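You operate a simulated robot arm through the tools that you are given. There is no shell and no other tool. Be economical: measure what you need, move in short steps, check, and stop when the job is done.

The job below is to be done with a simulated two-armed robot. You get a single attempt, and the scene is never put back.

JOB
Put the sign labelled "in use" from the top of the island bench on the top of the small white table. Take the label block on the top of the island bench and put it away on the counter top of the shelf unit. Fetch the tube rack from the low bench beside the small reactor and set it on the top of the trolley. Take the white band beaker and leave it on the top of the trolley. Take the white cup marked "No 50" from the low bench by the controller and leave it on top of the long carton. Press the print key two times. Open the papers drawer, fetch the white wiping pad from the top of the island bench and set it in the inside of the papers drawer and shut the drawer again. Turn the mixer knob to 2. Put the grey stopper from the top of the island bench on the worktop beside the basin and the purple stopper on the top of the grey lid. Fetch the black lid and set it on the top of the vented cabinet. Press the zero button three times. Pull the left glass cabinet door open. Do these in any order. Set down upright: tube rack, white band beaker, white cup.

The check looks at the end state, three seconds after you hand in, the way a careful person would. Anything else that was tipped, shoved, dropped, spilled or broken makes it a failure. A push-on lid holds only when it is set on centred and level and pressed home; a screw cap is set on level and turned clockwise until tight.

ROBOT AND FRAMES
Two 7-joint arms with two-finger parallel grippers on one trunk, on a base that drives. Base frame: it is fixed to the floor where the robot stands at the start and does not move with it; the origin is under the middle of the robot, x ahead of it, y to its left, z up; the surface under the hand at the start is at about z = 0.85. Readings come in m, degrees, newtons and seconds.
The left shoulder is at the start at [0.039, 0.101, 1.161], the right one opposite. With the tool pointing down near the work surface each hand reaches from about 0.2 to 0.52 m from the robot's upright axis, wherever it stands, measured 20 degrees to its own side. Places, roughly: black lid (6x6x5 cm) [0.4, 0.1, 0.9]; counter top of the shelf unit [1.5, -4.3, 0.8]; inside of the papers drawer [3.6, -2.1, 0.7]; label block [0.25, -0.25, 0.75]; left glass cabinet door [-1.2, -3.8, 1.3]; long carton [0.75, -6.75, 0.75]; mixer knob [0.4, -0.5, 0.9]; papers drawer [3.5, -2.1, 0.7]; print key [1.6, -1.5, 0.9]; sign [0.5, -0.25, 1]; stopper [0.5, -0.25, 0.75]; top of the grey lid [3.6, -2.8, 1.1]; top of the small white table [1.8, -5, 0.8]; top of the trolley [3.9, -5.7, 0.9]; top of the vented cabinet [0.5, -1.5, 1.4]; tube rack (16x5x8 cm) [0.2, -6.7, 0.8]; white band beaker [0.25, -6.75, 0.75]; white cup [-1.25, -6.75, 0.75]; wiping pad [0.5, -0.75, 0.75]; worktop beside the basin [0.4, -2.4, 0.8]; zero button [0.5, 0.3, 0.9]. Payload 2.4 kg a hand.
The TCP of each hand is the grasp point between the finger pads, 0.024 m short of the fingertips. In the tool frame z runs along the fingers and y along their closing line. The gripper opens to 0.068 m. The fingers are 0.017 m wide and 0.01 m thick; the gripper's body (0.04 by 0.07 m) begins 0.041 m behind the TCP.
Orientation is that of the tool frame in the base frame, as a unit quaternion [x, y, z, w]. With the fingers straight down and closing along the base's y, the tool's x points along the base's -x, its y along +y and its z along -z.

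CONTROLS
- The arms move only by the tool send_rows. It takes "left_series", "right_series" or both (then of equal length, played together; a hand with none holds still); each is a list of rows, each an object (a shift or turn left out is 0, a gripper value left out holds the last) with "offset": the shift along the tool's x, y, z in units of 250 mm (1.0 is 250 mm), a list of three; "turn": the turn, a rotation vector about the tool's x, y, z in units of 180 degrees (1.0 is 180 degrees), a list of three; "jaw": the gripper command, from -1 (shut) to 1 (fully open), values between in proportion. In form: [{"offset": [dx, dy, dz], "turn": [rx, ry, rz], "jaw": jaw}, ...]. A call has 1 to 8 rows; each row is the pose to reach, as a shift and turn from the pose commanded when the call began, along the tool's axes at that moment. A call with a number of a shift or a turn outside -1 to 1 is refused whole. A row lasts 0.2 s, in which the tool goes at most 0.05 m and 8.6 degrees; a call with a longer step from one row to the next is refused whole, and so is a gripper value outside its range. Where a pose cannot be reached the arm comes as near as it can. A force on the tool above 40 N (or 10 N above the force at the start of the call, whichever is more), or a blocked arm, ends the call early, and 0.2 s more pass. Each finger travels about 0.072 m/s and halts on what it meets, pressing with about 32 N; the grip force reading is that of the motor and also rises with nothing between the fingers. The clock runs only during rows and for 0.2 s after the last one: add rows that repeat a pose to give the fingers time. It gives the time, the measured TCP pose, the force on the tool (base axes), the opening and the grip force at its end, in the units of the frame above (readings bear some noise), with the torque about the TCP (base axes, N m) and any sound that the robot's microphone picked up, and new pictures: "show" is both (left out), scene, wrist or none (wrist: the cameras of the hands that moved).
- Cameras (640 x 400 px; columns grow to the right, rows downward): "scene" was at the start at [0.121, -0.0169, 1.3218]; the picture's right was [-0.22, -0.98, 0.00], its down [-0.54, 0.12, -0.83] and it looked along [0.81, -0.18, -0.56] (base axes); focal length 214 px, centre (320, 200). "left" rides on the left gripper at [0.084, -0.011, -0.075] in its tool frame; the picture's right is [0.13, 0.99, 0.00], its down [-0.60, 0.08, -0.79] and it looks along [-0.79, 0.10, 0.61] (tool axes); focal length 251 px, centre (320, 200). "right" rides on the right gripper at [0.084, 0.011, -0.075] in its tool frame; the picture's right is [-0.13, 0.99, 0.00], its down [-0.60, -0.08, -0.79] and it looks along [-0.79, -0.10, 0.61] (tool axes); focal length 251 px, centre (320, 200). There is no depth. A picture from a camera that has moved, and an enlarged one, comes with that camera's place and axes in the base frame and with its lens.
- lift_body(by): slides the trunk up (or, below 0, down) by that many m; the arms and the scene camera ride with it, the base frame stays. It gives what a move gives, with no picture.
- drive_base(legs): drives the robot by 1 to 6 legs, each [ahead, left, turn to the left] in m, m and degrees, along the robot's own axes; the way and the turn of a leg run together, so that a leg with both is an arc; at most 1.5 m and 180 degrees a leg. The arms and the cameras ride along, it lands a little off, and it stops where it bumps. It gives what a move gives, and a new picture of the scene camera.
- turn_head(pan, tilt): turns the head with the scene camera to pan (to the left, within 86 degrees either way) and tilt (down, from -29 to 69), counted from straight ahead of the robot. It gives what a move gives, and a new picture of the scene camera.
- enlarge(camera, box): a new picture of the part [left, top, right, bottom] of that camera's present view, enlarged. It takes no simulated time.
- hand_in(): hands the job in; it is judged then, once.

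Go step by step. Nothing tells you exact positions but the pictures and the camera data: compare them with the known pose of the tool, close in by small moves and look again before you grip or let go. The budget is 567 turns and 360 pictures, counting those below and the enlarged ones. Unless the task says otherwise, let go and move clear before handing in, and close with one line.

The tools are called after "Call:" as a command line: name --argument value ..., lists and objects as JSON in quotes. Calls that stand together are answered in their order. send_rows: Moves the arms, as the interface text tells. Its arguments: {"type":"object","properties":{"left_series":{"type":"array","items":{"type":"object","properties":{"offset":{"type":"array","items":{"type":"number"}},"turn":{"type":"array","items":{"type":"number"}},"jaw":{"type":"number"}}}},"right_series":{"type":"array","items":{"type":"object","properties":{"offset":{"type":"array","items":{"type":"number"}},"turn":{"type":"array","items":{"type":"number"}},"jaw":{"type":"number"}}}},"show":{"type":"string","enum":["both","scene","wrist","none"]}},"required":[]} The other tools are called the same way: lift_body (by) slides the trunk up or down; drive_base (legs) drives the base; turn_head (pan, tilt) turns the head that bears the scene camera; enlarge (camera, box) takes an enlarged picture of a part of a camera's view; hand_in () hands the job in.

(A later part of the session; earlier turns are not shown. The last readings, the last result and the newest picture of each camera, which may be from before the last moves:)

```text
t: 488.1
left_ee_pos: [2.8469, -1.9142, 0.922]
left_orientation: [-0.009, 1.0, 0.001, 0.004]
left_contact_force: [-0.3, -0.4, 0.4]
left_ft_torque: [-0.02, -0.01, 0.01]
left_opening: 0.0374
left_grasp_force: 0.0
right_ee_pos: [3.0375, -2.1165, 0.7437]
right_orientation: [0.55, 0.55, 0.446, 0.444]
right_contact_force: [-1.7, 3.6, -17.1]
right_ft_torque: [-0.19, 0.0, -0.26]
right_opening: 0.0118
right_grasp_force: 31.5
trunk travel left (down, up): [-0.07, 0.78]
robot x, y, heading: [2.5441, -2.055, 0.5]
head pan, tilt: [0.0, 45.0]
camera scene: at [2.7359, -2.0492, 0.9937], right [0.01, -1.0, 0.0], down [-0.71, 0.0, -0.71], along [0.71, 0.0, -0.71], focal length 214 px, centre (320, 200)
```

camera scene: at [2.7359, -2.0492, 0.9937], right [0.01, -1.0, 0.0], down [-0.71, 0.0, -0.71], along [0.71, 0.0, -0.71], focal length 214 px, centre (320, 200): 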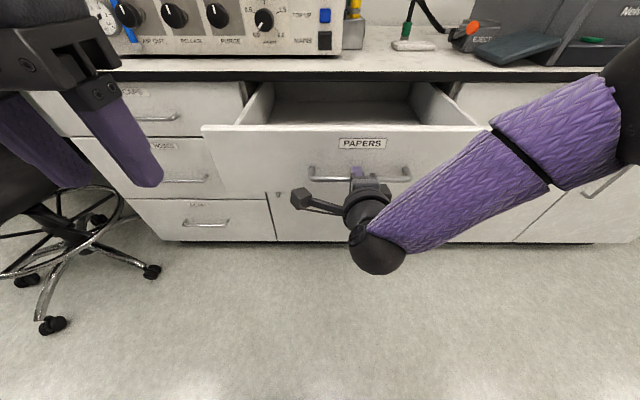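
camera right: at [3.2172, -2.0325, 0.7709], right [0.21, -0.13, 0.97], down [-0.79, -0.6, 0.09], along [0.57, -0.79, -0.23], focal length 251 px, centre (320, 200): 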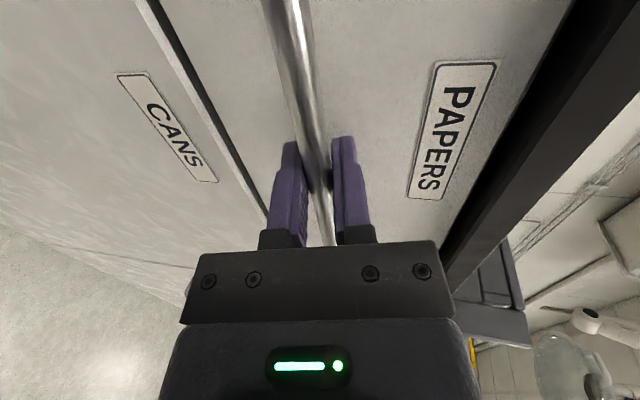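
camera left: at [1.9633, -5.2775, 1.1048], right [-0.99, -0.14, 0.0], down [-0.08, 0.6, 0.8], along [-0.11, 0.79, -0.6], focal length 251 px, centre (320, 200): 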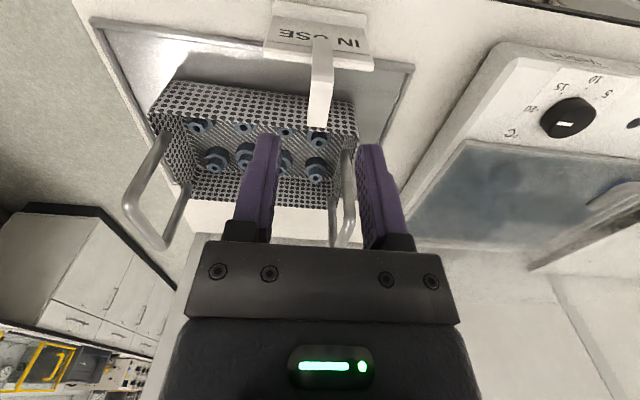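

Drawer is open ~25 cm. Release and back off, restore hand orientation and trunk height.

Call:
send_rows --right_series '[{"jaw": 0.4}, {"jaw": 0.4}, {"jaw": 0.4}]' --show "none"

Call:
drive_base --legs '[[-0.15, 0, 0]]'

Call:
lift_body --by 0.305

Call:
send_rows --right_series '[{"turn": [0, 0, -0.047]}, {"turn": [0, 0, -0.094]}, {"turn": [0, 0, -0.141]}, {"turn": [0, 0, -0.188]}, {"turn": [0, 0, -0.235]}, {"turn": [0, 0, -0.282]}, {"turn": [0, 0, -0.329]}, {"turn": [0, 0, -0.376]}]' --show "none"

Call:
send_rows --right_series '[{"turn": [0, 0, -0.04]}, {"turn": [0, 0, -0.08]}, {"turn": [0, 0, -0.124]}, {"turn": [0, 0, -0.124]}]' --show "scene"

```text
t: 488.9
left_ee_pos: [2.8456, -1.9141, 0.9232]
left_orientation: [-0.01, 1.0, 0.001, 0.005]
left_contact_force: [-0.1, 0.9, 0.4]
left_ft_torque: [-0.01, -0.01, -0.03]
left_opening: 0.0372
left_grasp_force: 0.1
right_ee_pos: [3.0355, -2.1172, 0.7457]
right_orientation: [0.549, 0.548, 0.447, 0.445]
right_contact_force: [0.0, 0.0, -0.6]
right_ft_torque: [0.01, -0.01, 0.03]
right_opening: 0.0477
right_grasp_force: 0.1
trunk travel left (down, up): [-0.07, 0.78]
robot x, y, heading: [2.5434, -2.0538, 0.6]
head pan, tilt: [0.0, 45.0]
```

```text
t: 490.3
left_ee_pos: [2.6975, -1.9152, 0.9219]
left_orientation: [-0.009, 1.0, 0.002, 0.004]
left_contact_force: [-0.4, -0.2, 0.0]
left_ft_torque: [-0.01, 0.01, -0.01]
left_opening: 0.0374
left_grasp_force: 0.1
right_ee_pos: [2.8897, -2.1184, 0.7453]
right_orientation: [0.55, 0.549, 0.446, 0.445]
right_contact_force: [0.5, 0.2, 0.0]
right_ft_torque: [0.02, -0.03, 0.0]
right_opening: 0.0475
right_grasp_force: 0.1
trunk travel left (down, up): [-0.07, 0.78]
robot x, y, heading: [2.3927, -2.0556, 0.1]
head pan, tilt: [0.0, 45.0]
camera scene: at [2.587, -2.0504, 0.994], right [0.01, -1.0, 0.0], down [-0.71, 0.0, -0.71], along [0.71, 0.0, -0.71], focal length 214 px, centre (320, 200)
```

scene: 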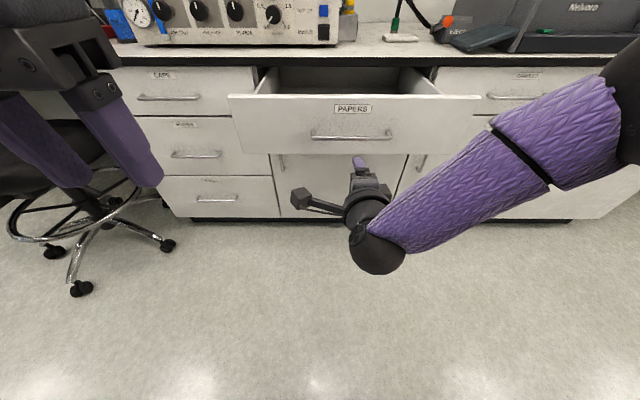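

```text
t: 493.3
left_ee_pos: [2.6978, -1.915, 1.2266]
left_orientation: [-0.008, 1.0, 0.001, 0.004]
left_contact_force: [0.0, 0.2, 0.1]
left_ft_torque: [0.02, 0.01, 0.0]
left_opening: 0.0376
left_grasp_force: 0.0
right_ee_pos: [2.8843, -2.1173, 1.0667]
right_orientation: [0.545, 0.541, 0.452, 0.454]
right_contact_force: [0.7, -0.3, 0.3]
right_ft_torque: [0.02, 0.03, -0.02]
right_opening: 0.0475
right_grasp_force: 0.0
trunk travel left (down, up): [-0.375, 0.475]
robot x, y, heading: [2.3926, -2.0554, 0.2]
head pan, tilt: [0.0, 45.0]
```

```text
t: 495.1
left_ee_pos: [2.6982, -1.9156, 1.228]
left_orientation: [-0.008, 1.0, 0.001, 0.005]
left_contact_force: [0.0, -0.2, 0.9]
left_ft_torque: [0.0, 0.0, 0.02]
left_opening: 0.0372
left_grasp_force: 0.0
right_ee_pos: [2.8841, -2.1166, 1.0658]
right_orientation: [0.15, 0.752, 0.122, 0.63]
right_contact_force: [0.5, 0.3, 0.3]
right_ft_torque: [-0.02, 0.04, -0.01]
right_opening: 0.0477
right_grasp_force: 0.0
trunk travel left (down, up): [-0.375, 0.475]
robot x, y, heading: [2.3936, -2.0566, 0.2]
head pan, tilt: [0.0, 45.0]
```

```text
t: 496.1
left_ee_pos: [2.6969, -1.9154, 1.2279]
left_orientation: [-0.008, 1.0, 0.001, 0.005]
left_contact_force: [0.3, 0.2, 0.3]
left_ft_torque: [0.02, 0.0, 0.02]
left_opening: 0.0373
left_grasp_force: 0.1
right_ee_pos: [2.8845, -2.1169, 1.0659]
right_orientation: [0.002, 0.768, -0.002, 0.641]
right_contact_force: [-0.1, 0.0, 0.5]
right_ft_torque: [0.01, -0.01, -0.01]
right_opening: 0.0477
right_grasp_force: 0.1
trunk travel left (down, up): [-0.375, 0.475]
robot x, y, heading: [2.3924, -2.052, 0.3]
head pan, tilt: [0.0, 45.0]
camera scene: at [2.5092, -2.0508, 1.3054], right [0.01, -1.0, 0.0], down [-0.71, 0.0, -0.71], along [0.71, 0.0, -0.71], focal length 214 px, centre (320, 200)
```

scene: 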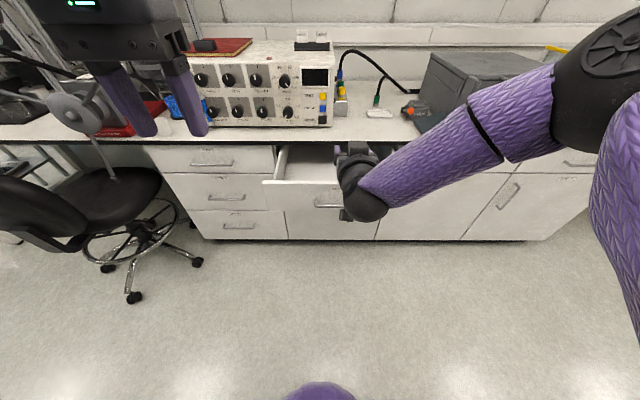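

Call:
send_rows --right_series '[{"offset": [-0.05, 0, -0.06], "turn": [0, 0.047, 0]}, {"offset": [-0.1, 0, -0.12], "turn": [0, 0.094, 0]}, {"offset": [-0.15, 0, -0.18], "turn": [0, 0.141, 0]}, {"offset": [-0.2, 0, -0.25], "turn": [0, 0.188, 0]}, {"offset": [-0.25, 0, -0.32], "turn": [0, 0.235, 0]}, {"offset": [-0.3, 0, -0.4], "turn": [0, 0.282, 0]}, {"offset": [-0.33, 0, -0.48], "turn": [0, 0.329, 0]}, {"offset": [-0.35, 0, -0.55], "turn": [0, 0.376, 0]}]' --show "none"

Call:
send_rows --right_series '[{"offset": [0, -0.05, 0], "turn": [0, 0.035, 0]}, {"offset": [0, -0.1, 0], "turn": [0, 0.066, 0]}, {"offset": [0, -0.15, 0], "turn": [0, 0.066, 0]}]' --show "none"

Call:
turn_head --pan 86 --tilt 15

```text
t: 497.9
left_ee_pos: [2.6965, -1.9155, 1.229]
left_orientation: [-0.009, 1.0, 0.001, 0.004]
left_contact_force: [-0.1, 0.9, 0.0]
left_ft_torque: [0.0, 0.03, -0.03]
left_opening: 0.0374
left_grasp_force: 0.1
right_ee_pos: [2.7653, -2.1167, 1.1794]
right_orientation: [0.003, 0.995, 0.001, 0.104]
right_contact_force: [-0.3, 0.8, -0.4]
right_ft_torque: [-0.05, -0.03, -0.01]
right_opening: 0.0477
right_grasp_force: 0.0
trunk travel left (down, up): [-0.375, 0.475]
robot x, y, heading: [2.3953, -2.0536, 0.4]
head pan, tilt: [0.0, 45.0]
```

```text
t: 498.7
left_ee_pos: [2.6969, -1.9153, 1.2271]
left_orientation: [-0.009, 1.0, 0.001, 0.005]
left_contact_force: [-1.3, 0.4, 0.6]
left_ft_torque: [0.02, -0.01, 0.01]
left_opening: 0.0372
left_grasp_force: 0.1
right_ee_pos: [2.7645, -2.154, 1.1769]
right_orientation: [0.003, 1.0, 0.001, 0.001]
right_contact_force: [0.5, 0.0, 0.1]
right_ft_torque: [0.0, -0.01, -0.02]
right_opening: 0.0478
right_grasp_force: 0.0
trunk travel left (down, up): [-0.375, 0.475]
robot x, y, heading: [2.3925, -2.0533, 0.4]
head pan, tilt: [0.0, 45.0]
```

```text
t: 500.3
left_ee_pos: [2.6972, -1.9161, 1.2286]
left_orientation: [-0.008, 1.0, 0.001, 0.003]
left_contact_force: [0.1, -0.1, -0.1]
left_ft_torque: [-0.03, 0.02, 0.0]
left_opening: 0.0374
left_grasp_force: 0.0
right_ee_pos: [2.7652, -2.1557, 1.1764]
right_orientation: [0.003, 1.0, 0.0, 0.003]
right_contact_force: [-0.5, 0.1, 0.2]
right_ft_torque: [0.01, 0.03, 0.0]
right_opening: 0.0476
right_grasp_force: 0.0
trunk travel left (down, up): [-0.375, 0.475]
robot x, y, heading: [2.3948, -2.0576, 0.2]
head pan, tilt: [85.9, 15.0]
camera scene: at [2.4341, -1.9581, 1.3522], right [1.0, -0.07, 0.0], down [-0.02, -0.26, -0.97], along [0.06, 0.96, -0.26], focal length 214 px, centre (320, 200)
```

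scene: 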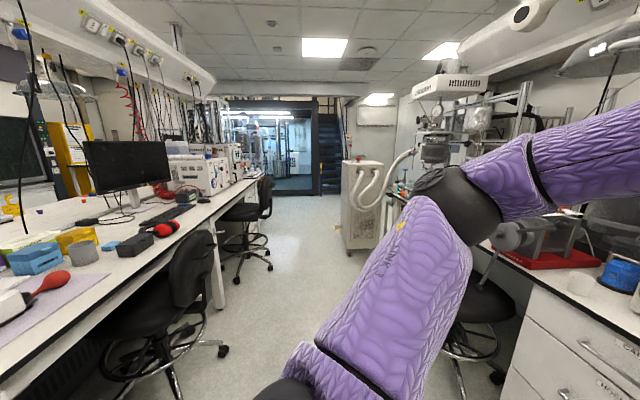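

The print key should be on the bench at (1.6,−1.5). Turn to face −x and move there.

Call:
drive_base --legs '[[0, 0, 180], [0, -0.5, 0]]'

Call:
turn_head --pan 0 --tilt 35

```text
t: 510.6
left_ee_pos: [2.0921, -1.6814, 1.2282]
left_orientation: [1.0, 0.002, -0.004, 0.001]
left_contact_force: [-0.4, 0.2, 0.0]
left_ft_torque: [-0.03, 0.01, 0.0]
left_opening: 0.0375
left_grasp_force: 0.0
right_ee_pos: [2.0284, -1.4398, 1.1775]
right_orientation: [1.0, -0.009, -0.002, 0.001]
right_contact_force: [0.4, 0.0, -0.4]
right_ft_torque: [0.02, 0.02, 0.01]
right_opening: 0.0476
right_grasp_force: 0.1
trunk travel left (down, up): [-0.375, 0.475]
robot x, y, heading: [2.3975, -1.5437, 179.6]
head pan, tilt: [85.9, 15.0]
camera scene: at [2.3549, -1.6358, 1.3523], right [-1.0, 0.08, 0.0], down [0.02, 0.26, -0.97], along [-0.08, -0.96, -0.26], focal length 214 px, centre (320, 200)
```

scene: 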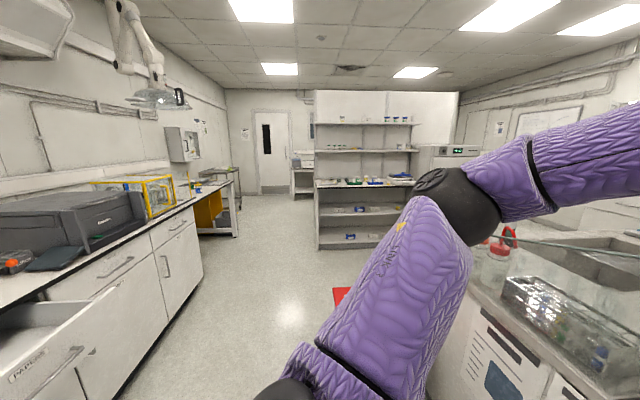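

```text
t: 512.2
left_ee_pos: [2.0926, -1.6807, 1.2275]
left_orientation: [1.0, 0.003, -0.005, 0.001]
left_contact_force: [-0.1, 0.7, -0.4]
left_ft_torque: [-0.01, 0.02, 0.01]
left_opening: 0.0377
left_grasp_force: 0.0
right_ee_pos: [2.0291, -1.4401, 1.177]
right_orientation: [1.0, -0.01, -0.002, 0.001]
right_contact_force: [0.1, 0.1, 0.6]
right_ft_torque: [0.0, -0.01, 0.0]
right_opening: 0.0475
right_grasp_force: 0.0
trunk travel left (down, up): [-0.375, 0.475]
robot x, y, heading: [2.401, -1.5477, 179.5]
head pan, tilt: [0.0, 35.0]
camera scene: at [2.2742, -1.5424, 1.3202], right [0.01, 1.0, 0.0], down [0.57, 0.0, -0.82], along [-0.82, 0.01, -0.57], focal length 214 px, centre (320, 200)
```

scene: 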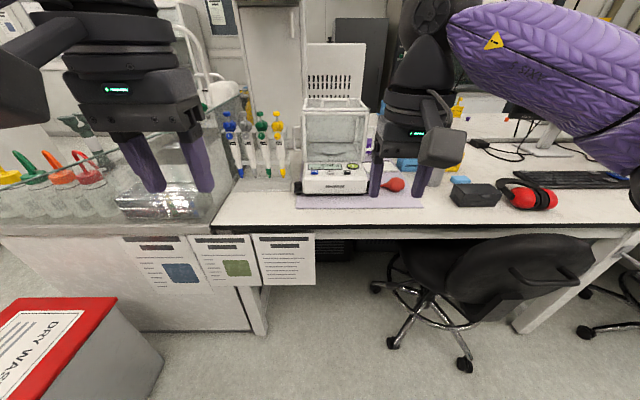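

Call:
enlarge --camera "scene" --box '[260, 90, 420, 220]'

```text
3.08 times, centred on (340, 155) of scene
camera zoom: at [2.2742, -1.5424, 1.3202], right [0.01, 1.0, 0.0], down [0.57, 0.0, -0.82], along [-0.82, 0.01, -0.57], focal length 660 px, centre (258, 338)
```

zoom: 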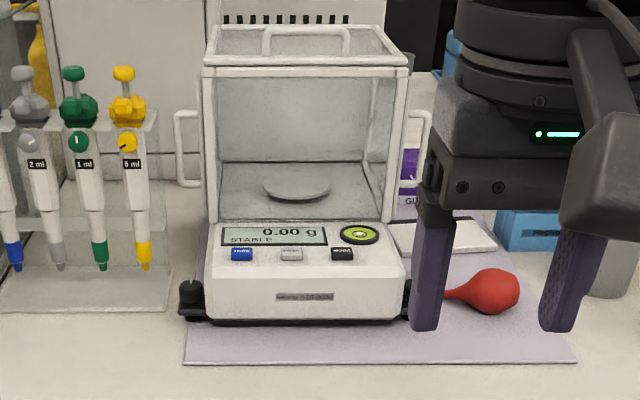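

Call:
enlarge --camera "scene" --box '[305, 140, 365, 180]'

```text
10.00 times, centred on (335, 160) of scene
camera zoom: at [2.2742, -1.5424, 1.3202], right [0.01, 1.0, 0.0], down [0.57, 0.0, -0.82], along [-0.82, 0.01, -0.57], focal length 2145 px, centre (170, 600)
```

zoom: 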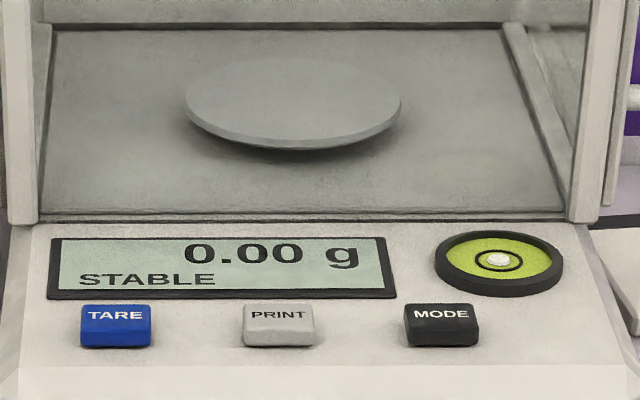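

PRINT is the middle grey key, near (1.52,−1.489,0.92). Close and retract the right hand slightly, then drive up to the bench.

Call:
send_rows --right_series '[{"offset": [0.1, 0, 0], "jaw": -1}, {"offset": [0.2, 0, 0], "jaw": -1}, {"offset": [0.3, 0, 0], "jaw": -1}, {"offset": [0.36, 0, 0], "jaw": -1}]' --show "none"

Call:
drive_base --legs '[[0.42, 0.03, 0.4]]'

Call:
turn_head --pan 0 --tilt 45

```text
t: 513.2
left_ee_pos: [2.0926, -1.6805, 1.2286]
left_orientation: [1.0, 0.002, -0.005, 0.001]
left_contact_force: [-0.3, -0.3, 0.4]
left_ft_torque: [0.0, -0.01, 0.02]
left_opening: 0.0376
left_grasp_force: 0.1
right_ee_pos: [2.118, -1.444, 1.1794]
right_orientation: [1.0, -0.01, -0.002, 0.001]
right_contact_force: [-0.7, 0.3, -0.5]
right_ft_torque: [-0.01, -0.04, 0.04]
right_opening: 0.0003
right_grasp_force: 23.2
trunk travel left (down, up): [-0.375, 0.475]
robot x, y, heading: [2.4001, -1.5485, 179.6]
head pan, tilt: [0.0, 35.0]
```

```text
t: 515.8
left_ee_pos: [1.6718, -1.7164, 1.2277]
left_orientation: [1.0, 0.011, -0.004, 0.0]
left_contact_force: [0.2, 0.1, -0.1]
left_ft_torque: [0.0, -0.03, 0.02]
left_opening: 0.0376
left_grasp_force: 0.0
right_ee_pos: [1.6942, -1.4786, 1.1774]
right_orientation: [1.0, -0.002, -0.003, 0.001]
right_contact_force: [-0.6, -0.5, -0.4]
right_ft_torque: [-0.03, 0.0, 0.02]
right_opening: 0.0003
right_grasp_force: 23.4
trunk travel left (down, up): [-0.375, 0.475]
robot x, y, heading: [1.9779, -1.5782, -179.5]
head pan, tilt: [0.0, 35.0]
camera scene: at [1.8518, -1.575, 1.3202], right [-0.01, 1.0, 0.0], down [0.57, 0.0, -0.82], along [-0.82, -0.01, -0.57], focal length 214 px, centre (320, 200)
```

scene: 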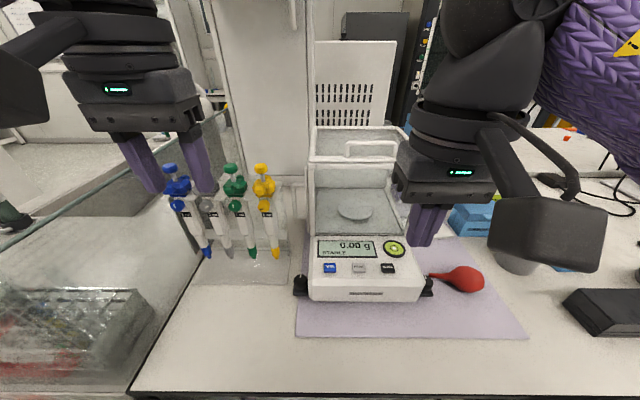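

```text
t: 516.5
left_ee_pos: [1.673, -1.7169, 1.2291]
left_orientation: [1.0, 0.01, -0.004, 0.001]
left_contact_force: [0.2, 1.5, -0.2]
left_ft_torque: [0.02, 0.0, 0.0]
left_opening: 0.0371
left_grasp_force: 0.2
right_ee_pos: [1.6949, -1.4777, 1.1777]
right_orientation: [1.0, -0.002, -0.002, 0.001]
right_contact_force: [-0.3, -0.6, 0.4]
right_ft_torque: [0.0, 0.01, 0.0]
right_opening: 0.0001
right_grasp_force: 23.3
trunk travel left (down, up): [-0.375, 0.475]
robot x, y, heading: [1.9744, -1.576, -179.5]
head pan, tilt: [0.0, 45.0]
camera scene: at [1.859, -1.5749, 1.3055], right [-0.01, 1.0, 0.0], down [0.71, 0.01, -0.71], along [-0.71, -0.01, -0.71], focal length 214 px, centre (320, 200)
```

scene: 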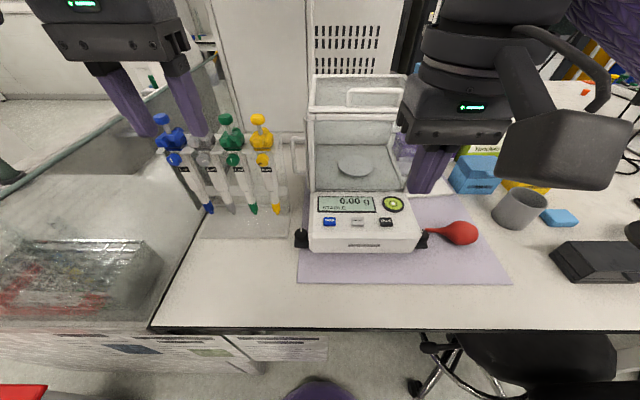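

Call:
send_rows --right_series '[{"offset": [-0.1, 0.02, 0.1]}, {"offset": [-0.2, 0.04, 0.2]}, {"offset": [-0.3, 0.06, 0.3]}, {"offset": [-0.38, 0.075, 0.4]}, {"offset": [-0.45, 0.088, 0.5]}, {"offset": [-0.468, 0.088, 0.58]}]' --show "wrist"

```text
t: 517.9
left_ee_pos: [1.6718, -1.7163, 1.2276]
left_orientation: [1.0, 0.01, -0.003, 0.002]
left_contact_force: [0.3, 0.3, 0.4]
left_ft_torque: [0.03, 0.03, 0.0]
left_opening: 0.0373
left_grasp_force: 0.0
right_ee_pos: [1.577, -1.5002, 1.0336]
right_orientation: [1.0, -0.001, -0.002, 0.0]
right_contact_force: [0.2, 0.2, 0.9]
right_ft_torque: [0.02, 0.01, 0.03]
right_opening: 0.0
right_grasp_force: 24.0
trunk travel left (down, up): [-0.375, 0.475]
robot x, y, heading: [1.9766, -1.5765, -179.4]
head pan, tilt: [0.0, 45.0]
camera right: at [1.6601, -1.5109, 1.1085], right [-0.13, -0.99, 0.0], down [-0.6, 0.08, 0.8], along [-0.79, 0.1, -0.61], focal length 251 px, centre (320, 200)
```

right: 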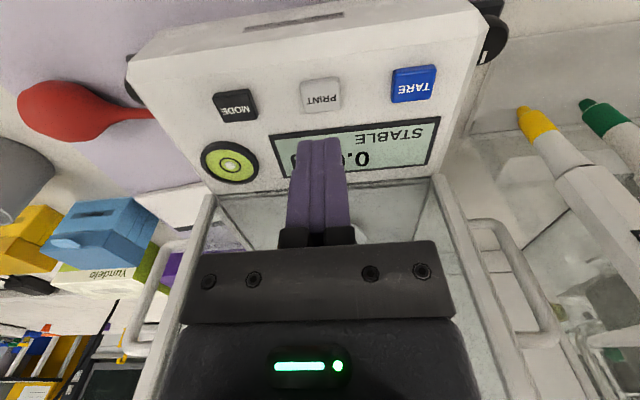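

Call:
send_rows --right_series '[{"offset": [-0.02, 0, 0.09]}, {"offset": [-0.02, 0, 0.17]}, {"offset": [-0.02, 0, 0.19]}, {"offset": [-0.02, 0, 0.2]}, {"offset": [-0.02, 0, 0.21]}, {"offset": [-0.02, 0, 0.22]}, {"offset": [-0.02, 0, 0.23]}, {"offset": [-0.02, 0, 0.24]}]' --show "wrist"

```text
t: 519.7
left_ee_pos: [1.6729, -1.7168, 1.2277]
left_orientation: [1.0, 0.011, -0.004, 0.0]
left_contact_force: [0.4, -0.3, 0.3]
left_ft_torque: [0.02, 0.03, -0.04]
left_opening: 0.0376
left_grasp_force: 0.1
right_ee_pos: [1.5704, -1.5013, 0.9732]
right_orientation: [1.0, -0.001, -0.003, 0.001]
right_contact_force: [-0.3, -0.6, 1.7]
right_ft_torque: [0.0, -0.02, 0.02]
right_opening: 0.0
right_grasp_force: 23.7
trunk travel left (down, up): [-0.375, 0.475]
robot x, y, heading: [1.9777, -1.5786, -179.2]
head pan, tilt: [0.0, 45.0]
heard: click
camera right: at [1.6556, -1.512, 1.0485], right [-0.13, -0.99, 0.0], down [-0.6, 0.08, 0.8], along [-0.79, 0.1, -0.61], focal length 251 px, centre (320, 200)
```

right: 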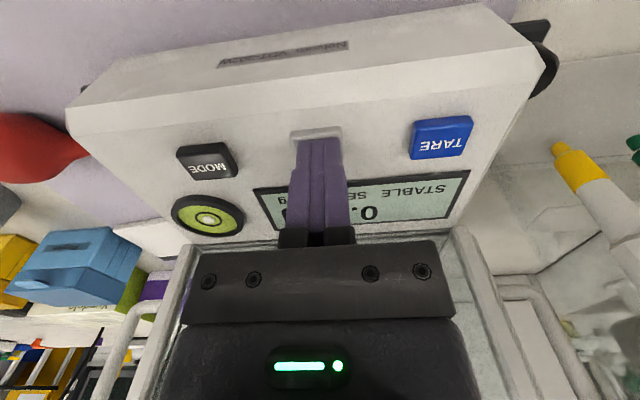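

One click (display shows a print). Lift and press the second time, then raise.

Call:
send_rows --right_series '[{"offset": [0, 0, -0.06]}, {"offset": [0, 0, -0.08]}, {"offset": [0, 0, -0.08]}, {"offset": [0, 0, -0.04]}, {"offset": [0, 0, -0.015]}, {"offset": [0, 0, 0.002]}, {"offset": [0, 0, -0.06]}, {"offset": [0, 0, -0.2]}]' --show "wrist"

```text
t: 521.5
left_ee_pos: [1.6728, -1.716, 1.228]
left_orientation: [1.0, 0.01, -0.005, 0.001]
left_contact_force: [0.6, 0.0, -0.5]
left_ft_torque: [-0.03, -0.02, 0.01]
left_opening: 0.0373
left_grasp_force: 0.1
right_ee_pos: [1.5748, -1.498, 1.0226]
right_orientation: [1.0, -0.002, -0.001, 0.0]
right_contact_force: [0.2, 0.1, -0.6]
right_ft_torque: [0.02, 0.02, -0.02]
right_opening: 0.0002
right_grasp_force: 23.2
trunk travel left (down, up): [-0.375, 0.475]
robot x, y, heading: [1.9741, -1.5775, -179.6]
head pan, tilt: [0.0, 45.0]
heard: click
camera right: at [1.6583, -1.5097, 1.0988], right [-0.13, -0.99, 0.0], down [-0.6, 0.08, 0.8], along [-0.79, 0.1, -0.61], focal length 251 px, centre (320, 200)
```

right: 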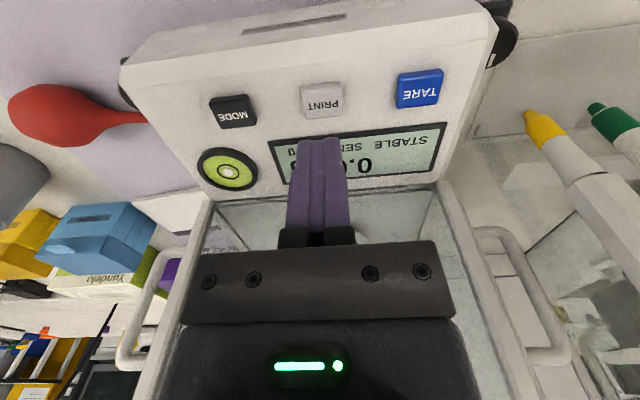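

Two prints registered. Retract and travel back around to the island's west side.

Call:
send_rows --right_series '[{"offset": [0.12, 0, -0.12]}, {"offset": [0.24, 0, -0.24]}, {"offset": [0.36, 0, -0.36]}, {"offset": [0.45, 0, -0.48]}, {"offset": [0.5, 0, -0.6]}]' --show "none"

Call:
drive_base --legs '[[-0.5, 0, 0], [0, 1.0, 0], [0, 0.8, 0], [1.5, 0, 0], [1.45, 0, 0], [0, 0, -90]]'

```text
t: 522.7
left_ee_pos: [1.6732, -1.7165, 1.2274]
left_orientation: [1.0, 0.011, -0.004, 0.001]
left_contact_force: [0.1, 0.1, 0.5]
left_ft_torque: [-0.01, 0.02, -0.01]
left_opening: 0.0372
left_grasp_force: 0.0
right_ee_pos: [1.7003, -1.4987, 1.1727]
right_orientation: [1.0, -0.001, -0.002, 0.001]
right_contact_force: [-0.1, 0.5, 0.1]
right_ft_torque: [-0.03, -0.01, 0.01]
right_opening: 0.0
right_grasp_force: 23.7
trunk travel left (down, up): [-0.375, 0.475]
robot x, y, heading: [1.9795, -1.5785, -179.5]
head pan, tilt: [0.0, 45.0]
```

```text
t: 552.1
left_ee_pos: [-0.6039, -3.2203, 1.2288]
left_orientation: [0.733, -0.68, -0.004, -0.002]
left_contact_force: [0.5, -0.9, 0.1]
left_ft_torque: [0.01, -0.01, -0.01]
left_opening: 0.0372
left_grasp_force: 0.0
right_ee_pos: [-0.3841, -3.2338, 1.172]
right_orientation: [0.726, -0.688, -0.002, -0.001]
right_contact_force: [0.3, -0.3, 0.5]
right_ft_torque: [-0.01, 0.0, 0.0]
right_opening: 0.0001
right_grasp_force: 24.0
trunk travel left (down, up): [-0.375, 0.475]
robot x, y, heading: [-0.4461, -3.515, 93.7]
head pan, tilt: [0.0, 45.0]
camera scene: at [-0.456, -3.3967, 1.3054], right [1.0, 0.07, 0.0], down [0.05, -0.71, -0.71], along [-0.05, 0.71, -0.71], focal length 214 px, centre (320, 200)
```

scene: 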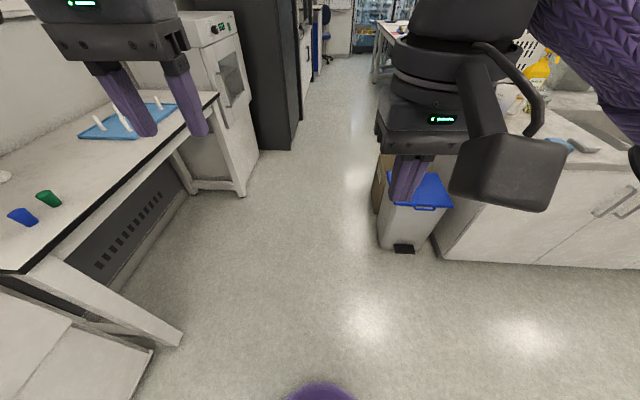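

Call:
drive_base --legs '[[1.5, 0, -3.7], [1.47, 0, 0], [0, 0, -90], [0.48, 0, 0]]'

Call:
turn_head --pan 0 --tilt 42

```text
t: 572.7
left_ee_pos: [0.3374, -0.4217, 1.2276]
left_orientation: [0.0, 1.0, 0.001, 0.004]
left_contact_force: [-0.5, -0.1, -0.4]
left_ft_torque: [0.0, 0.03, 0.01]
left_opening: 0.0374
left_grasp_force: 0.1
right_ee_pos: [0.3068, -0.6404, 1.1725]
right_orientation: [0.011, 1.0, 0.0, 0.001]
right_contact_force: [0.0, 0.9, -0.8]
right_ft_torque: [-0.02, 0.01, 0.0]
right_opening: 0.0001
right_grasp_force: 24.1
trunk travel left (down, up): [-0.375, 0.475]
robot x, y, heading: [0.0281, -0.5572, -0.8]
head pan, tilt: [0.0, 45.0]
camera scene: at [0.1474, -0.5543, 1.3054], right [-0.01, -1.0, 0.0], down [-0.71, 0.01, -0.71], along [0.71, -0.01, -0.71], focal length 214 px, centre (320, 200)
```

scene: 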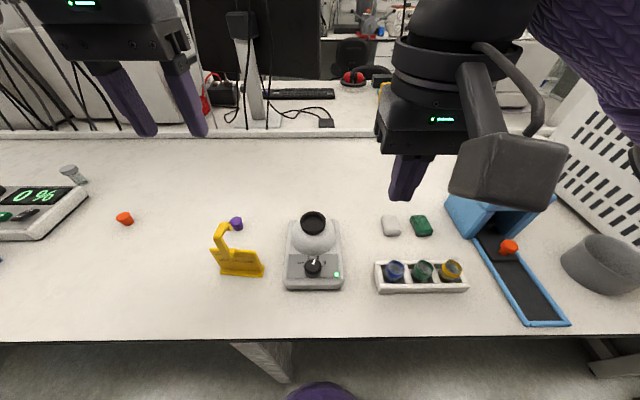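

```text
t: 573.3
left_ee_pos: [0.338, -0.4218, 1.2282]
left_orientation: [-0.001, 1.0, 0.001, 0.005]
left_contact_force: [-0.1, -0.6, 0.6]
left_ft_torque: [-0.01, -0.03, -0.01]
left_opening: 0.0375
left_grasp_force: 0.1
right_ee_pos: [0.3063, -0.6405, 1.172]
right_orientation: [0.01, 1.0, 0.001, 0.002]
right_contact_force: [-0.4, 0.0, -0.3]
right_ft_torque: [0.01, 0.04, 0.03]
right_opening: 0.0
right_grasp_force: 24.1
trunk travel left (down, up): [-0.375, 0.475]
robot x, y, heading: [0.0323, -0.5537, -0.4]
head pan, tilt: [0.0, 42.0]
camera scene: at [0.1494, -0.5544, 1.3097], right [-0.01, -1.0, 0.0], down [-0.67, 0.01, -0.74], along [0.74, -0.01, -0.67], focal length 214 px, centre (320, 200)
```

scene: 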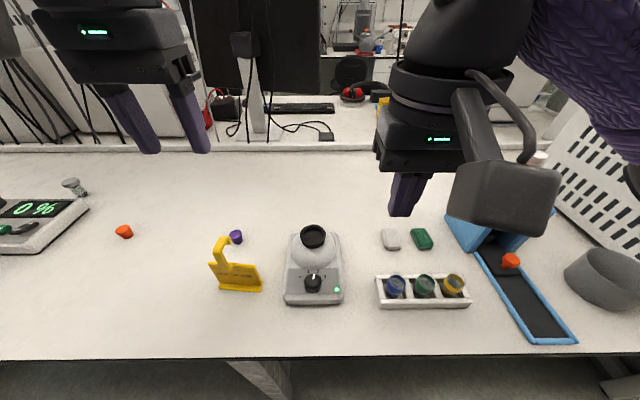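

Purple stopper ≈(0.505,−0.340), white pad ≈(0.498,−0.744). Send both hands above them.

Call:
send_rows --left_series '[{"offset": [-0.1, 0.05, 0.0], "jaw": 0.6}, {"offset": [-0.2, 0.1, 0.03], "jaw": 0.6}, {"offset": [-0.32, 0.16, 0.1], "jaw": 0.6}, {"offset": [-0.44, 0.22, 0.22]}, {"offset": [-0.54, 0.27, 0.36]}, {"offset": [-0.61, 0.3, 0.51]}, {"offset": [-0.65, 0.32, 0.68]}, {"offset": [-0.668, 0.328, 0.86]}]' --right_series '[{"offset": [-0.1, -0.06, 0.0], "jaw": 1}, {"offset": [-0.2, -0.12, 0.03], "jaw": 1}, {"offset": [-0.32, -0.18, 0.08], "jaw": 1}, {"offset": [-0.44, -0.24, 0.16], "jaw": 1}, {"offset": [-0.56, -0.3, 0.28], "jaw": 1}, {"offset": [-0.66, -0.36, 0.4], "jaw": 1}, {"offset": [-0.72, -0.4, 0.54], "jaw": 1}, {"offset": [-0.766, -0.414, 0.68], "jaw": 1}]' --show "both"

```text
t: 575.1
left_ee_pos: [0.5084, -0.3374, 1.0148]
left_orientation: [-0.001, 1.0, 0.002, 0.005]
left_contact_force: [0.1, 0.0, 0.7]
left_ft_torque: [-0.02, 0.02, -0.01]
left_opening: 0.054
left_grasp_force: 0.0
right_ee_pos: [0.4974, -0.7459, 1.0033]
right_orientation: [0.011, 1.0, -0.001, 0.002]
right_contact_force: [0.5, -0.6, 0.2]
right_ft_torque: [0.0, 0.0, 0.02]
right_opening: 0.0679
right_grasp_force: 0.0
trunk travel left (down, up): [-0.375, 0.475]
robot x, y, heading: [0.0277, -0.5565, -0.5]
head pan, tilt: [0.0, 42.0]
camera scene: at [0.1498, -0.5543, 1.3097], right [-0.01, -1.0, 0.0], down [-0.67, 0.01, -0.74], along [0.74, -0.01, -0.67], focal length 214 px, centre (320, 200)
camera right: at [0.4125, -0.7317, 1.0778], right [0.15, 0.99, 0.0], down [0.6, -0.09, 0.8], along [0.79, -0.12, -0.61], focal length 251 px, centre (320, 200)
camera left: at [0.4228, -0.3475, 1.0876], right [-0.13, 0.99, 0.0], down [0.6, 0.08, 0.8], along [0.79, 0.11, -0.6], focal length 251 px, centre (320, 200)
```

scene: 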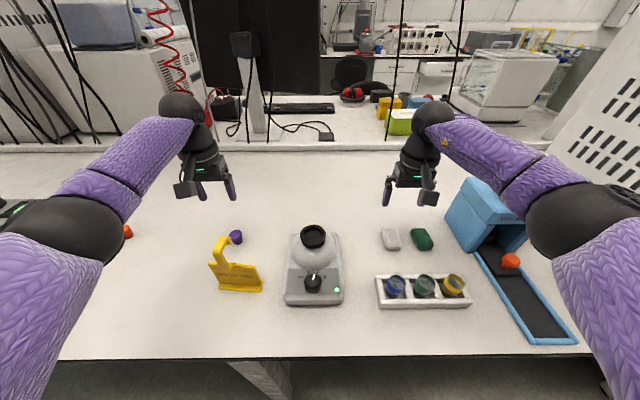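
right: 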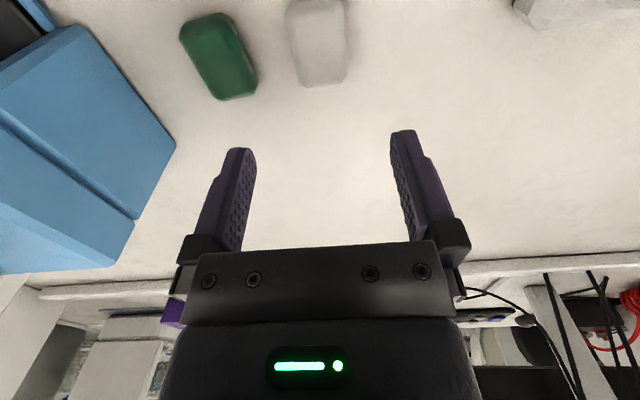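
left: 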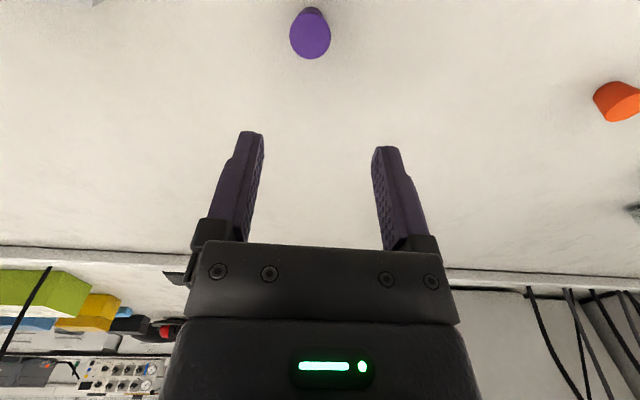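

Call:
send_rows --left_series '[{"offset": [0.034, -0.026, 0.12]}, {"offset": [0.034, -0.026, 0.26]}, {"offset": [0.034, -0.026, 0.4]}, {"offset": [0.034, -0.026, 0.5]}, {"offset": [0.034, -0.026, 0.54]}]' --right_series '[{"offset": [0.022, 0, 0.1], "jaw": 0.7}, {"offset": [0.022, 0, 0.22], "jaw": 0.7}, {"offset": [0.022, 0, 0.34], "jaw": 0.7}, {"offset": [0.022, 0, 0.42], "jaw": 0.7}, {"offset": [0.022, 0, 0.45], "jaw": 0.7}]' --show "wrist"

```text
t: 576.3
left_ee_pos: [0.4991, -0.3458, 0.8789]
left_orientation: [-0.001, 1.0, 0.001, 0.005]
left_contact_force: [-0.4, 0.5, -0.7]
left_ft_torque: [-0.04, -0.02, -0.03]
left_opening: 0.0546
left_grasp_force: 0.1
right_ee_pos: [0.4915, -0.7484, 0.8909]
right_orientation: [0.01, 1.0, 0.001, 0.002]
right_contact_force: [-0.3, 0.7, 0.0]
right_ft_torque: [-0.02, -0.02, 0.0]
right_opening: 0.0579
right_grasp_force: 0.1
trunk travel left (down, up): [-0.375, 0.475]
robot x, y, heading: [0.0316, -0.5577, -0.9]
head pan, tilt: [0.0, 42.0]
camera right: at [0.4066, -0.7344, 0.9653], right [0.15, 0.99, 0.0], down [0.6, -0.09, 0.8], along [0.79, -0.12, -0.61], focal length 251 px, centre (320, 200)
camera left: at [0.4145, -0.3558, 0.9529], right [-0.13, 0.99, 0.0], down [0.6, 0.08, 0.8], along [0.79, 0.11, -0.6], focal length 251 px, centre (320, 200)
```

right: 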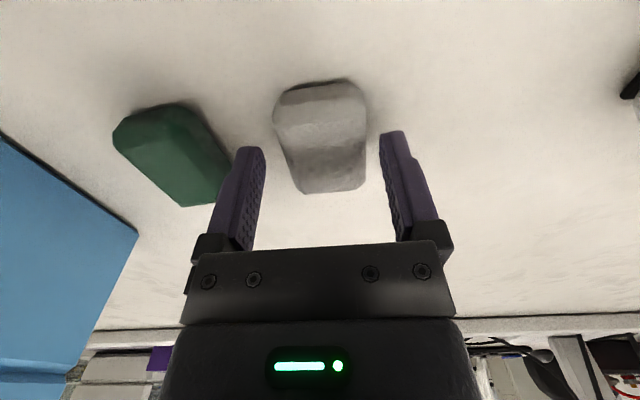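
left: 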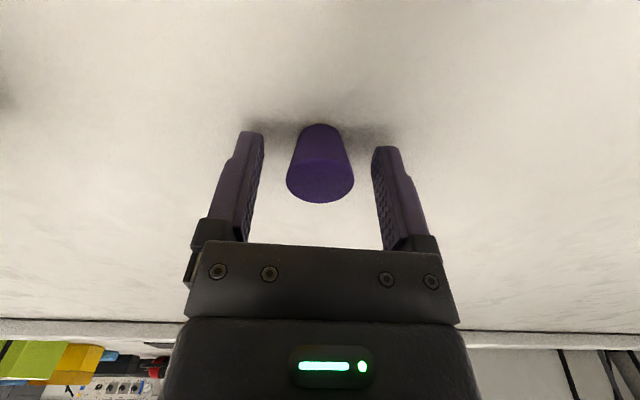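

Call:
send_rows --left_series '[{"jaw": -1}, {"jaw": -1}, {"jaw": -1}, {"jaw": -1}, {"jaw": -1}, {"jaw": -1}]' --right_series '[{"offset": [0.0, 0.012, 0.03]}, {"offset": [0.0, 0.012, 0.056]}, {"offset": [0.0, 0.012, 0.056], "jaw": -1}, {"offset": [0.0, 0.012, 0.056], "jaw": -1}, {"offset": [0.0, 0.012, 0.056], "jaw": -1}, {"offset": [0.0, 0.012, 0.056], "jaw": -1}]' --show "wrist"

```text
t: 577.7
left_ee_pos: [0.5, -0.3461, 0.8802]
left_orientation: [-0.001, 1.0, 0.001, 0.004]
left_contact_force: [-0.4, -0.2, 0.6]
left_ft_torque: [-0.02, -0.03, 0.0]
left_opening: 0.0276
left_grasp_force: 31.9
right_ee_pos: [0.4907, -0.7441, 0.8758]
right_orientation: [0.011, 1.0, 0.001, 0.001]
right_contact_force: [0.0, 0.2, 1.1]
right_ft_torque: [0.0, -0.01, 0.02]
right_opening: 0.0408
right_grasp_force: 31.8
trunk travel left (down, up): [-0.375, 0.475]
robot x, y, heading: [0.0293, -0.5542, -0.5]
head pan, tilt: [0.0, 42.0]
camera right: at [0.4067, -0.7311, 0.9507], right [0.15, 0.99, 0.0], down [0.6, -0.09, 0.8], along [0.79, -0.12, -0.61], focal length 251 px, centre (320, 200)
camera left: at [0.4145, -0.3557, 0.9533], right [-0.13, 0.99, 0.0], down [0.6, 0.08, 0.8], along [0.79, 0.11, -0.6], focal length 251 px, centre (320, 200)
```

right: 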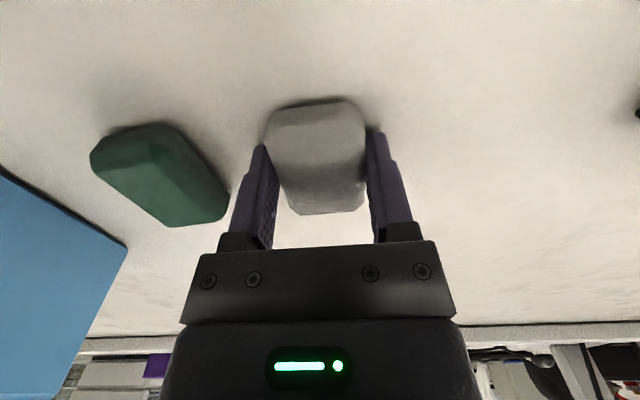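
left: 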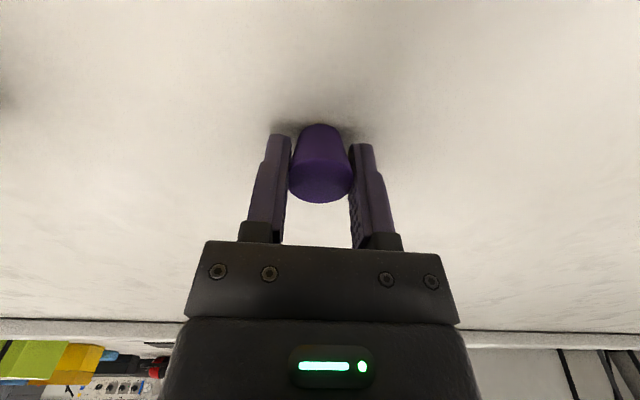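

Both gripped. Lift straight up, then retract.

Call:
send_rows --left_series '[{"offset": [0, 0, -0.14]}, {"offset": [0, 0, -0.3]}, {"offset": [0, 0, -0.46]}, {"offset": [0, 0, -0.62]}, {"offset": [0, 0, -0.78]}, {"offset": [0, 0, -0.92]}, {"offset": [0.06, -0.03, -1.0]}, {"offset": [0.16, -0.08, -1.0]}]' --right_series '[{"offset": [0, 0, -0.14]}, {"offset": [0, 0, -0.3]}, {"offset": [0, 0, -0.46]}, {"offset": [0, 0, -0.62]}, {"offset": [0, 0, -0.78]}, {"offset": [0, 0, -0.92]}, {"offset": [0.06, 0.03, -1.0]}, {"offset": [0.16, 0.08, -1.0]}]' --show "scene"

Call:
send_rows --left_series '[{"offset": [0.12, -0.05, 0]}, {"offset": [0.24, -0.1, 0]}, {"offset": [0.36, -0.15, 0]}, {"offset": [0.46, -0.18, 0]}]' --right_series '[{"offset": [0.12, 0.05, 0]}, {"offset": [0.24, 0.1, 0]}, {"offset": [0.36, 0.15, 0]}, {"offset": [0.46, 0.18, 0]}]' --show "none"

```text
t: 579.5
left_ee_pos: [0.455, -0.3677, 1.1293]
left_orientation: [-0.001, 1.0, 0.0, 0.005]
left_contact_force: [0.1, -0.1, 0.0]
left_ft_torque: [0.0, 0.03, 0.03]
left_opening: 0.0277
left_grasp_force: 32.2
right_ee_pos: [0.4495, -0.7227, 1.1263]
right_orientation: [0.011, 1.0, 0.001, 0.001]
right_contact_force: [-0.8, -0.4, -1.1]
right_ft_torque: [0.0, 0.0, 0.02]
right_opening: 0.0409
right_grasp_force: 32.4
trunk travel left (down, up): [-0.375, 0.475]
robot x, y, heading: [0.0307, -0.5532, -0.7]
head pan, tilt: [0.0, 42.0]
camera scene: at [0.1491, -0.5543, 1.3097], right [-0.01, -1.0, 0.0], down [-0.67, 0.01, -0.74], along [0.74, -0.01, -0.67], focal length 214 px, centre (320, 200)
```

scene: 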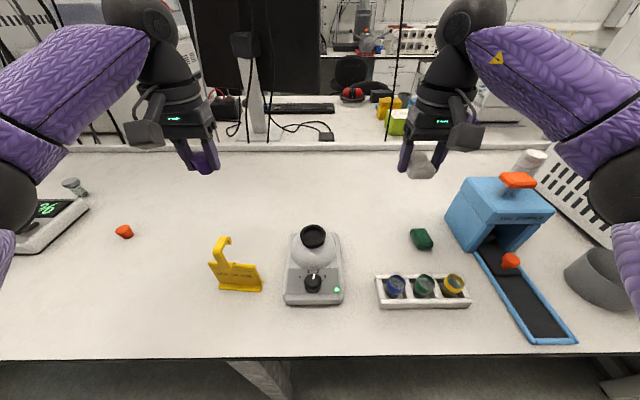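

```text
t: 580.5
left_ee_pos: [0.3419, -0.4123, 1.1276]
left_orientation: [-0.002, 1.0, 0.0, 0.005]
left_contact_force: [-0.7, 0.3, -0.9]
left_ft_torque: [-0.02, 0.03, -0.02]
left_opening: 0.0276
left_grasp_force: 31.9
right_ee_pos: [0.3361, -0.676, 1.1256]
right_orientation: [0.011, 1.0, 0.001, 0.002]
right_contact_force: [0.4, 0.2, -0.2]
right_ft_torque: [-0.01, 0.0, 0.02]
right_opening: 0.0406
right_grasp_force: 32.3
trunk travel left (down, up): [-0.375, 0.475]
robot x, y, heading: [0.0313, -0.5563, -0.5]
head pan, tilt: [0.0, 42.0]
```

Call:
drive_base --legs '[[-0.53, 0, 0], [0, 0, -89.5], [1.4, 0, 0], [1.35, 0, 0], [0, 0, 90]]'

```text
t: 604.2
left_ee_pos: [-0.3173, -3.1767, 1.1265]
left_orientation: [0.031, 1.0, 0.001, 0.004]
left_contact_force: [1.2, 0.6, -1.2]
left_ft_torque: [0.05, -0.04, -0.03]
left_opening: 0.0279
left_grasp_force: 32.1
right_ee_pos: [-0.3381, -3.4391, 1.1246]
right_orientation: [0.042, 0.999, 0.001, 0.002]
right_contact_force: [0.9, 0.0, 0.6]
right_ft_torque: [-0.02, 0.02, 0.02]
right_opening: 0.0408
right_grasp_force: 31.5
trunk travel left (down, up): [-0.375, 0.475]
robot x, y, heading: [-0.6389, -3.3005, -4.3]
head pan, tilt: [0.0, 42.0]
camera scene: at [-0.5191, -3.306, 1.3097], right [-0.07, -1.0, 0.0], down [-0.67, 0.05, -0.74], along [0.74, -0.05, -0.67], focal length 214 px, centre (320, 200)
```

scene: 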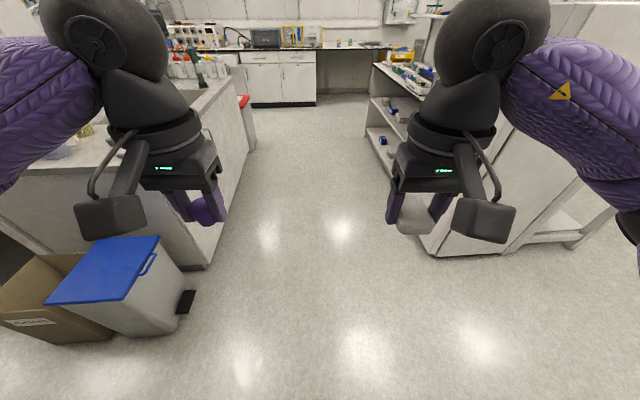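

Call:
drive_base --legs '[[1.5, 0, 4.3], [1.5, 0, 0], [0.1, 1.2, 0]]'

Call:
turn_head --pan 0 --tilt 45

```text
t: 624.4
left_ee_pos: [2.7913, -2.033, 1.1278]
left_orientation: [-0.014, 1.0, 0.001, 0.004]
left_contact_force: [0.3, 0.0, -0.4]
left_ft_torque: [0.01, 0.01, 0.0]
left_opening: 0.0279
left_grasp_force: 32.1
right_ee_pos: [2.7931, -2.2972, 1.1249]
right_orientation: [-0.002, 1.0, 0.001, 0.002]
right_contact_force: [0.3, 0.7, -1.1]
right_ft_torque: [-0.01, 0.0, -0.03]
right_opening: 0.041
right_grasp_force: 32.2
trunk travel left (down, up): [-0.375, 0.475]
robot x, y, heading: [2.4789, -2.1868, 1.0]
head pan, tilt: [0.0, 42.0]
camera scene: at [2.6016, -2.1808, 1.3097], right [0.02, -1.0, 0.0], down [-0.67, -0.01, -0.74], along [0.74, 0.01, -0.67], focal length 214 px, centre (320, 200)
```

scene: 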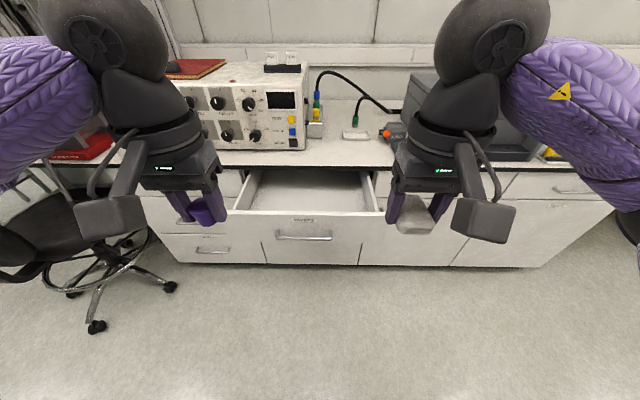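

```text
t: 625.0
left_ee_pos: [2.7921, -2.0331, 1.1277]
left_orientation: [-0.014, 1.0, 0.001, 0.004]
left_contact_force: [-0.4, -0.5, -0.3]
left_ft_torque: [-0.01, 0.01, -0.04]
left_opening: 0.028
left_grasp_force: 31.9
right_ee_pos: [2.7932, -2.2975, 1.124]
right_orientation: [-0.003, 1.0, 0.0, 0.001]
right_contact_force: [-0.5, 0.2, 0.2]
right_ft_torque: [-0.02, 0.01, 0.0]
right_opening: 0.041
right_grasp_force: 32.2
trunk travel left (down, up): [-0.375, 0.475]
robot x, y, heading: [2.4824, -2.1844, 1.1]
head pan, tilt: [0.0, 45.0]
camera scene: at [2.5993, -2.1809, 1.3054], right [0.02, -1.0, 0.0], down [-0.71, -0.01, -0.71], along [0.71, 0.01, -0.71], focal length 214 px, centre (320, 200)
```

scene: 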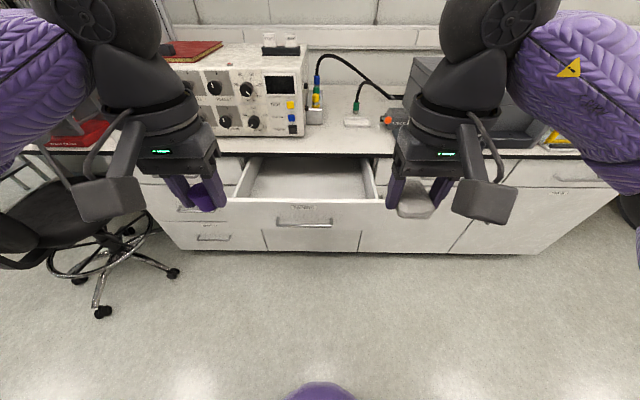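

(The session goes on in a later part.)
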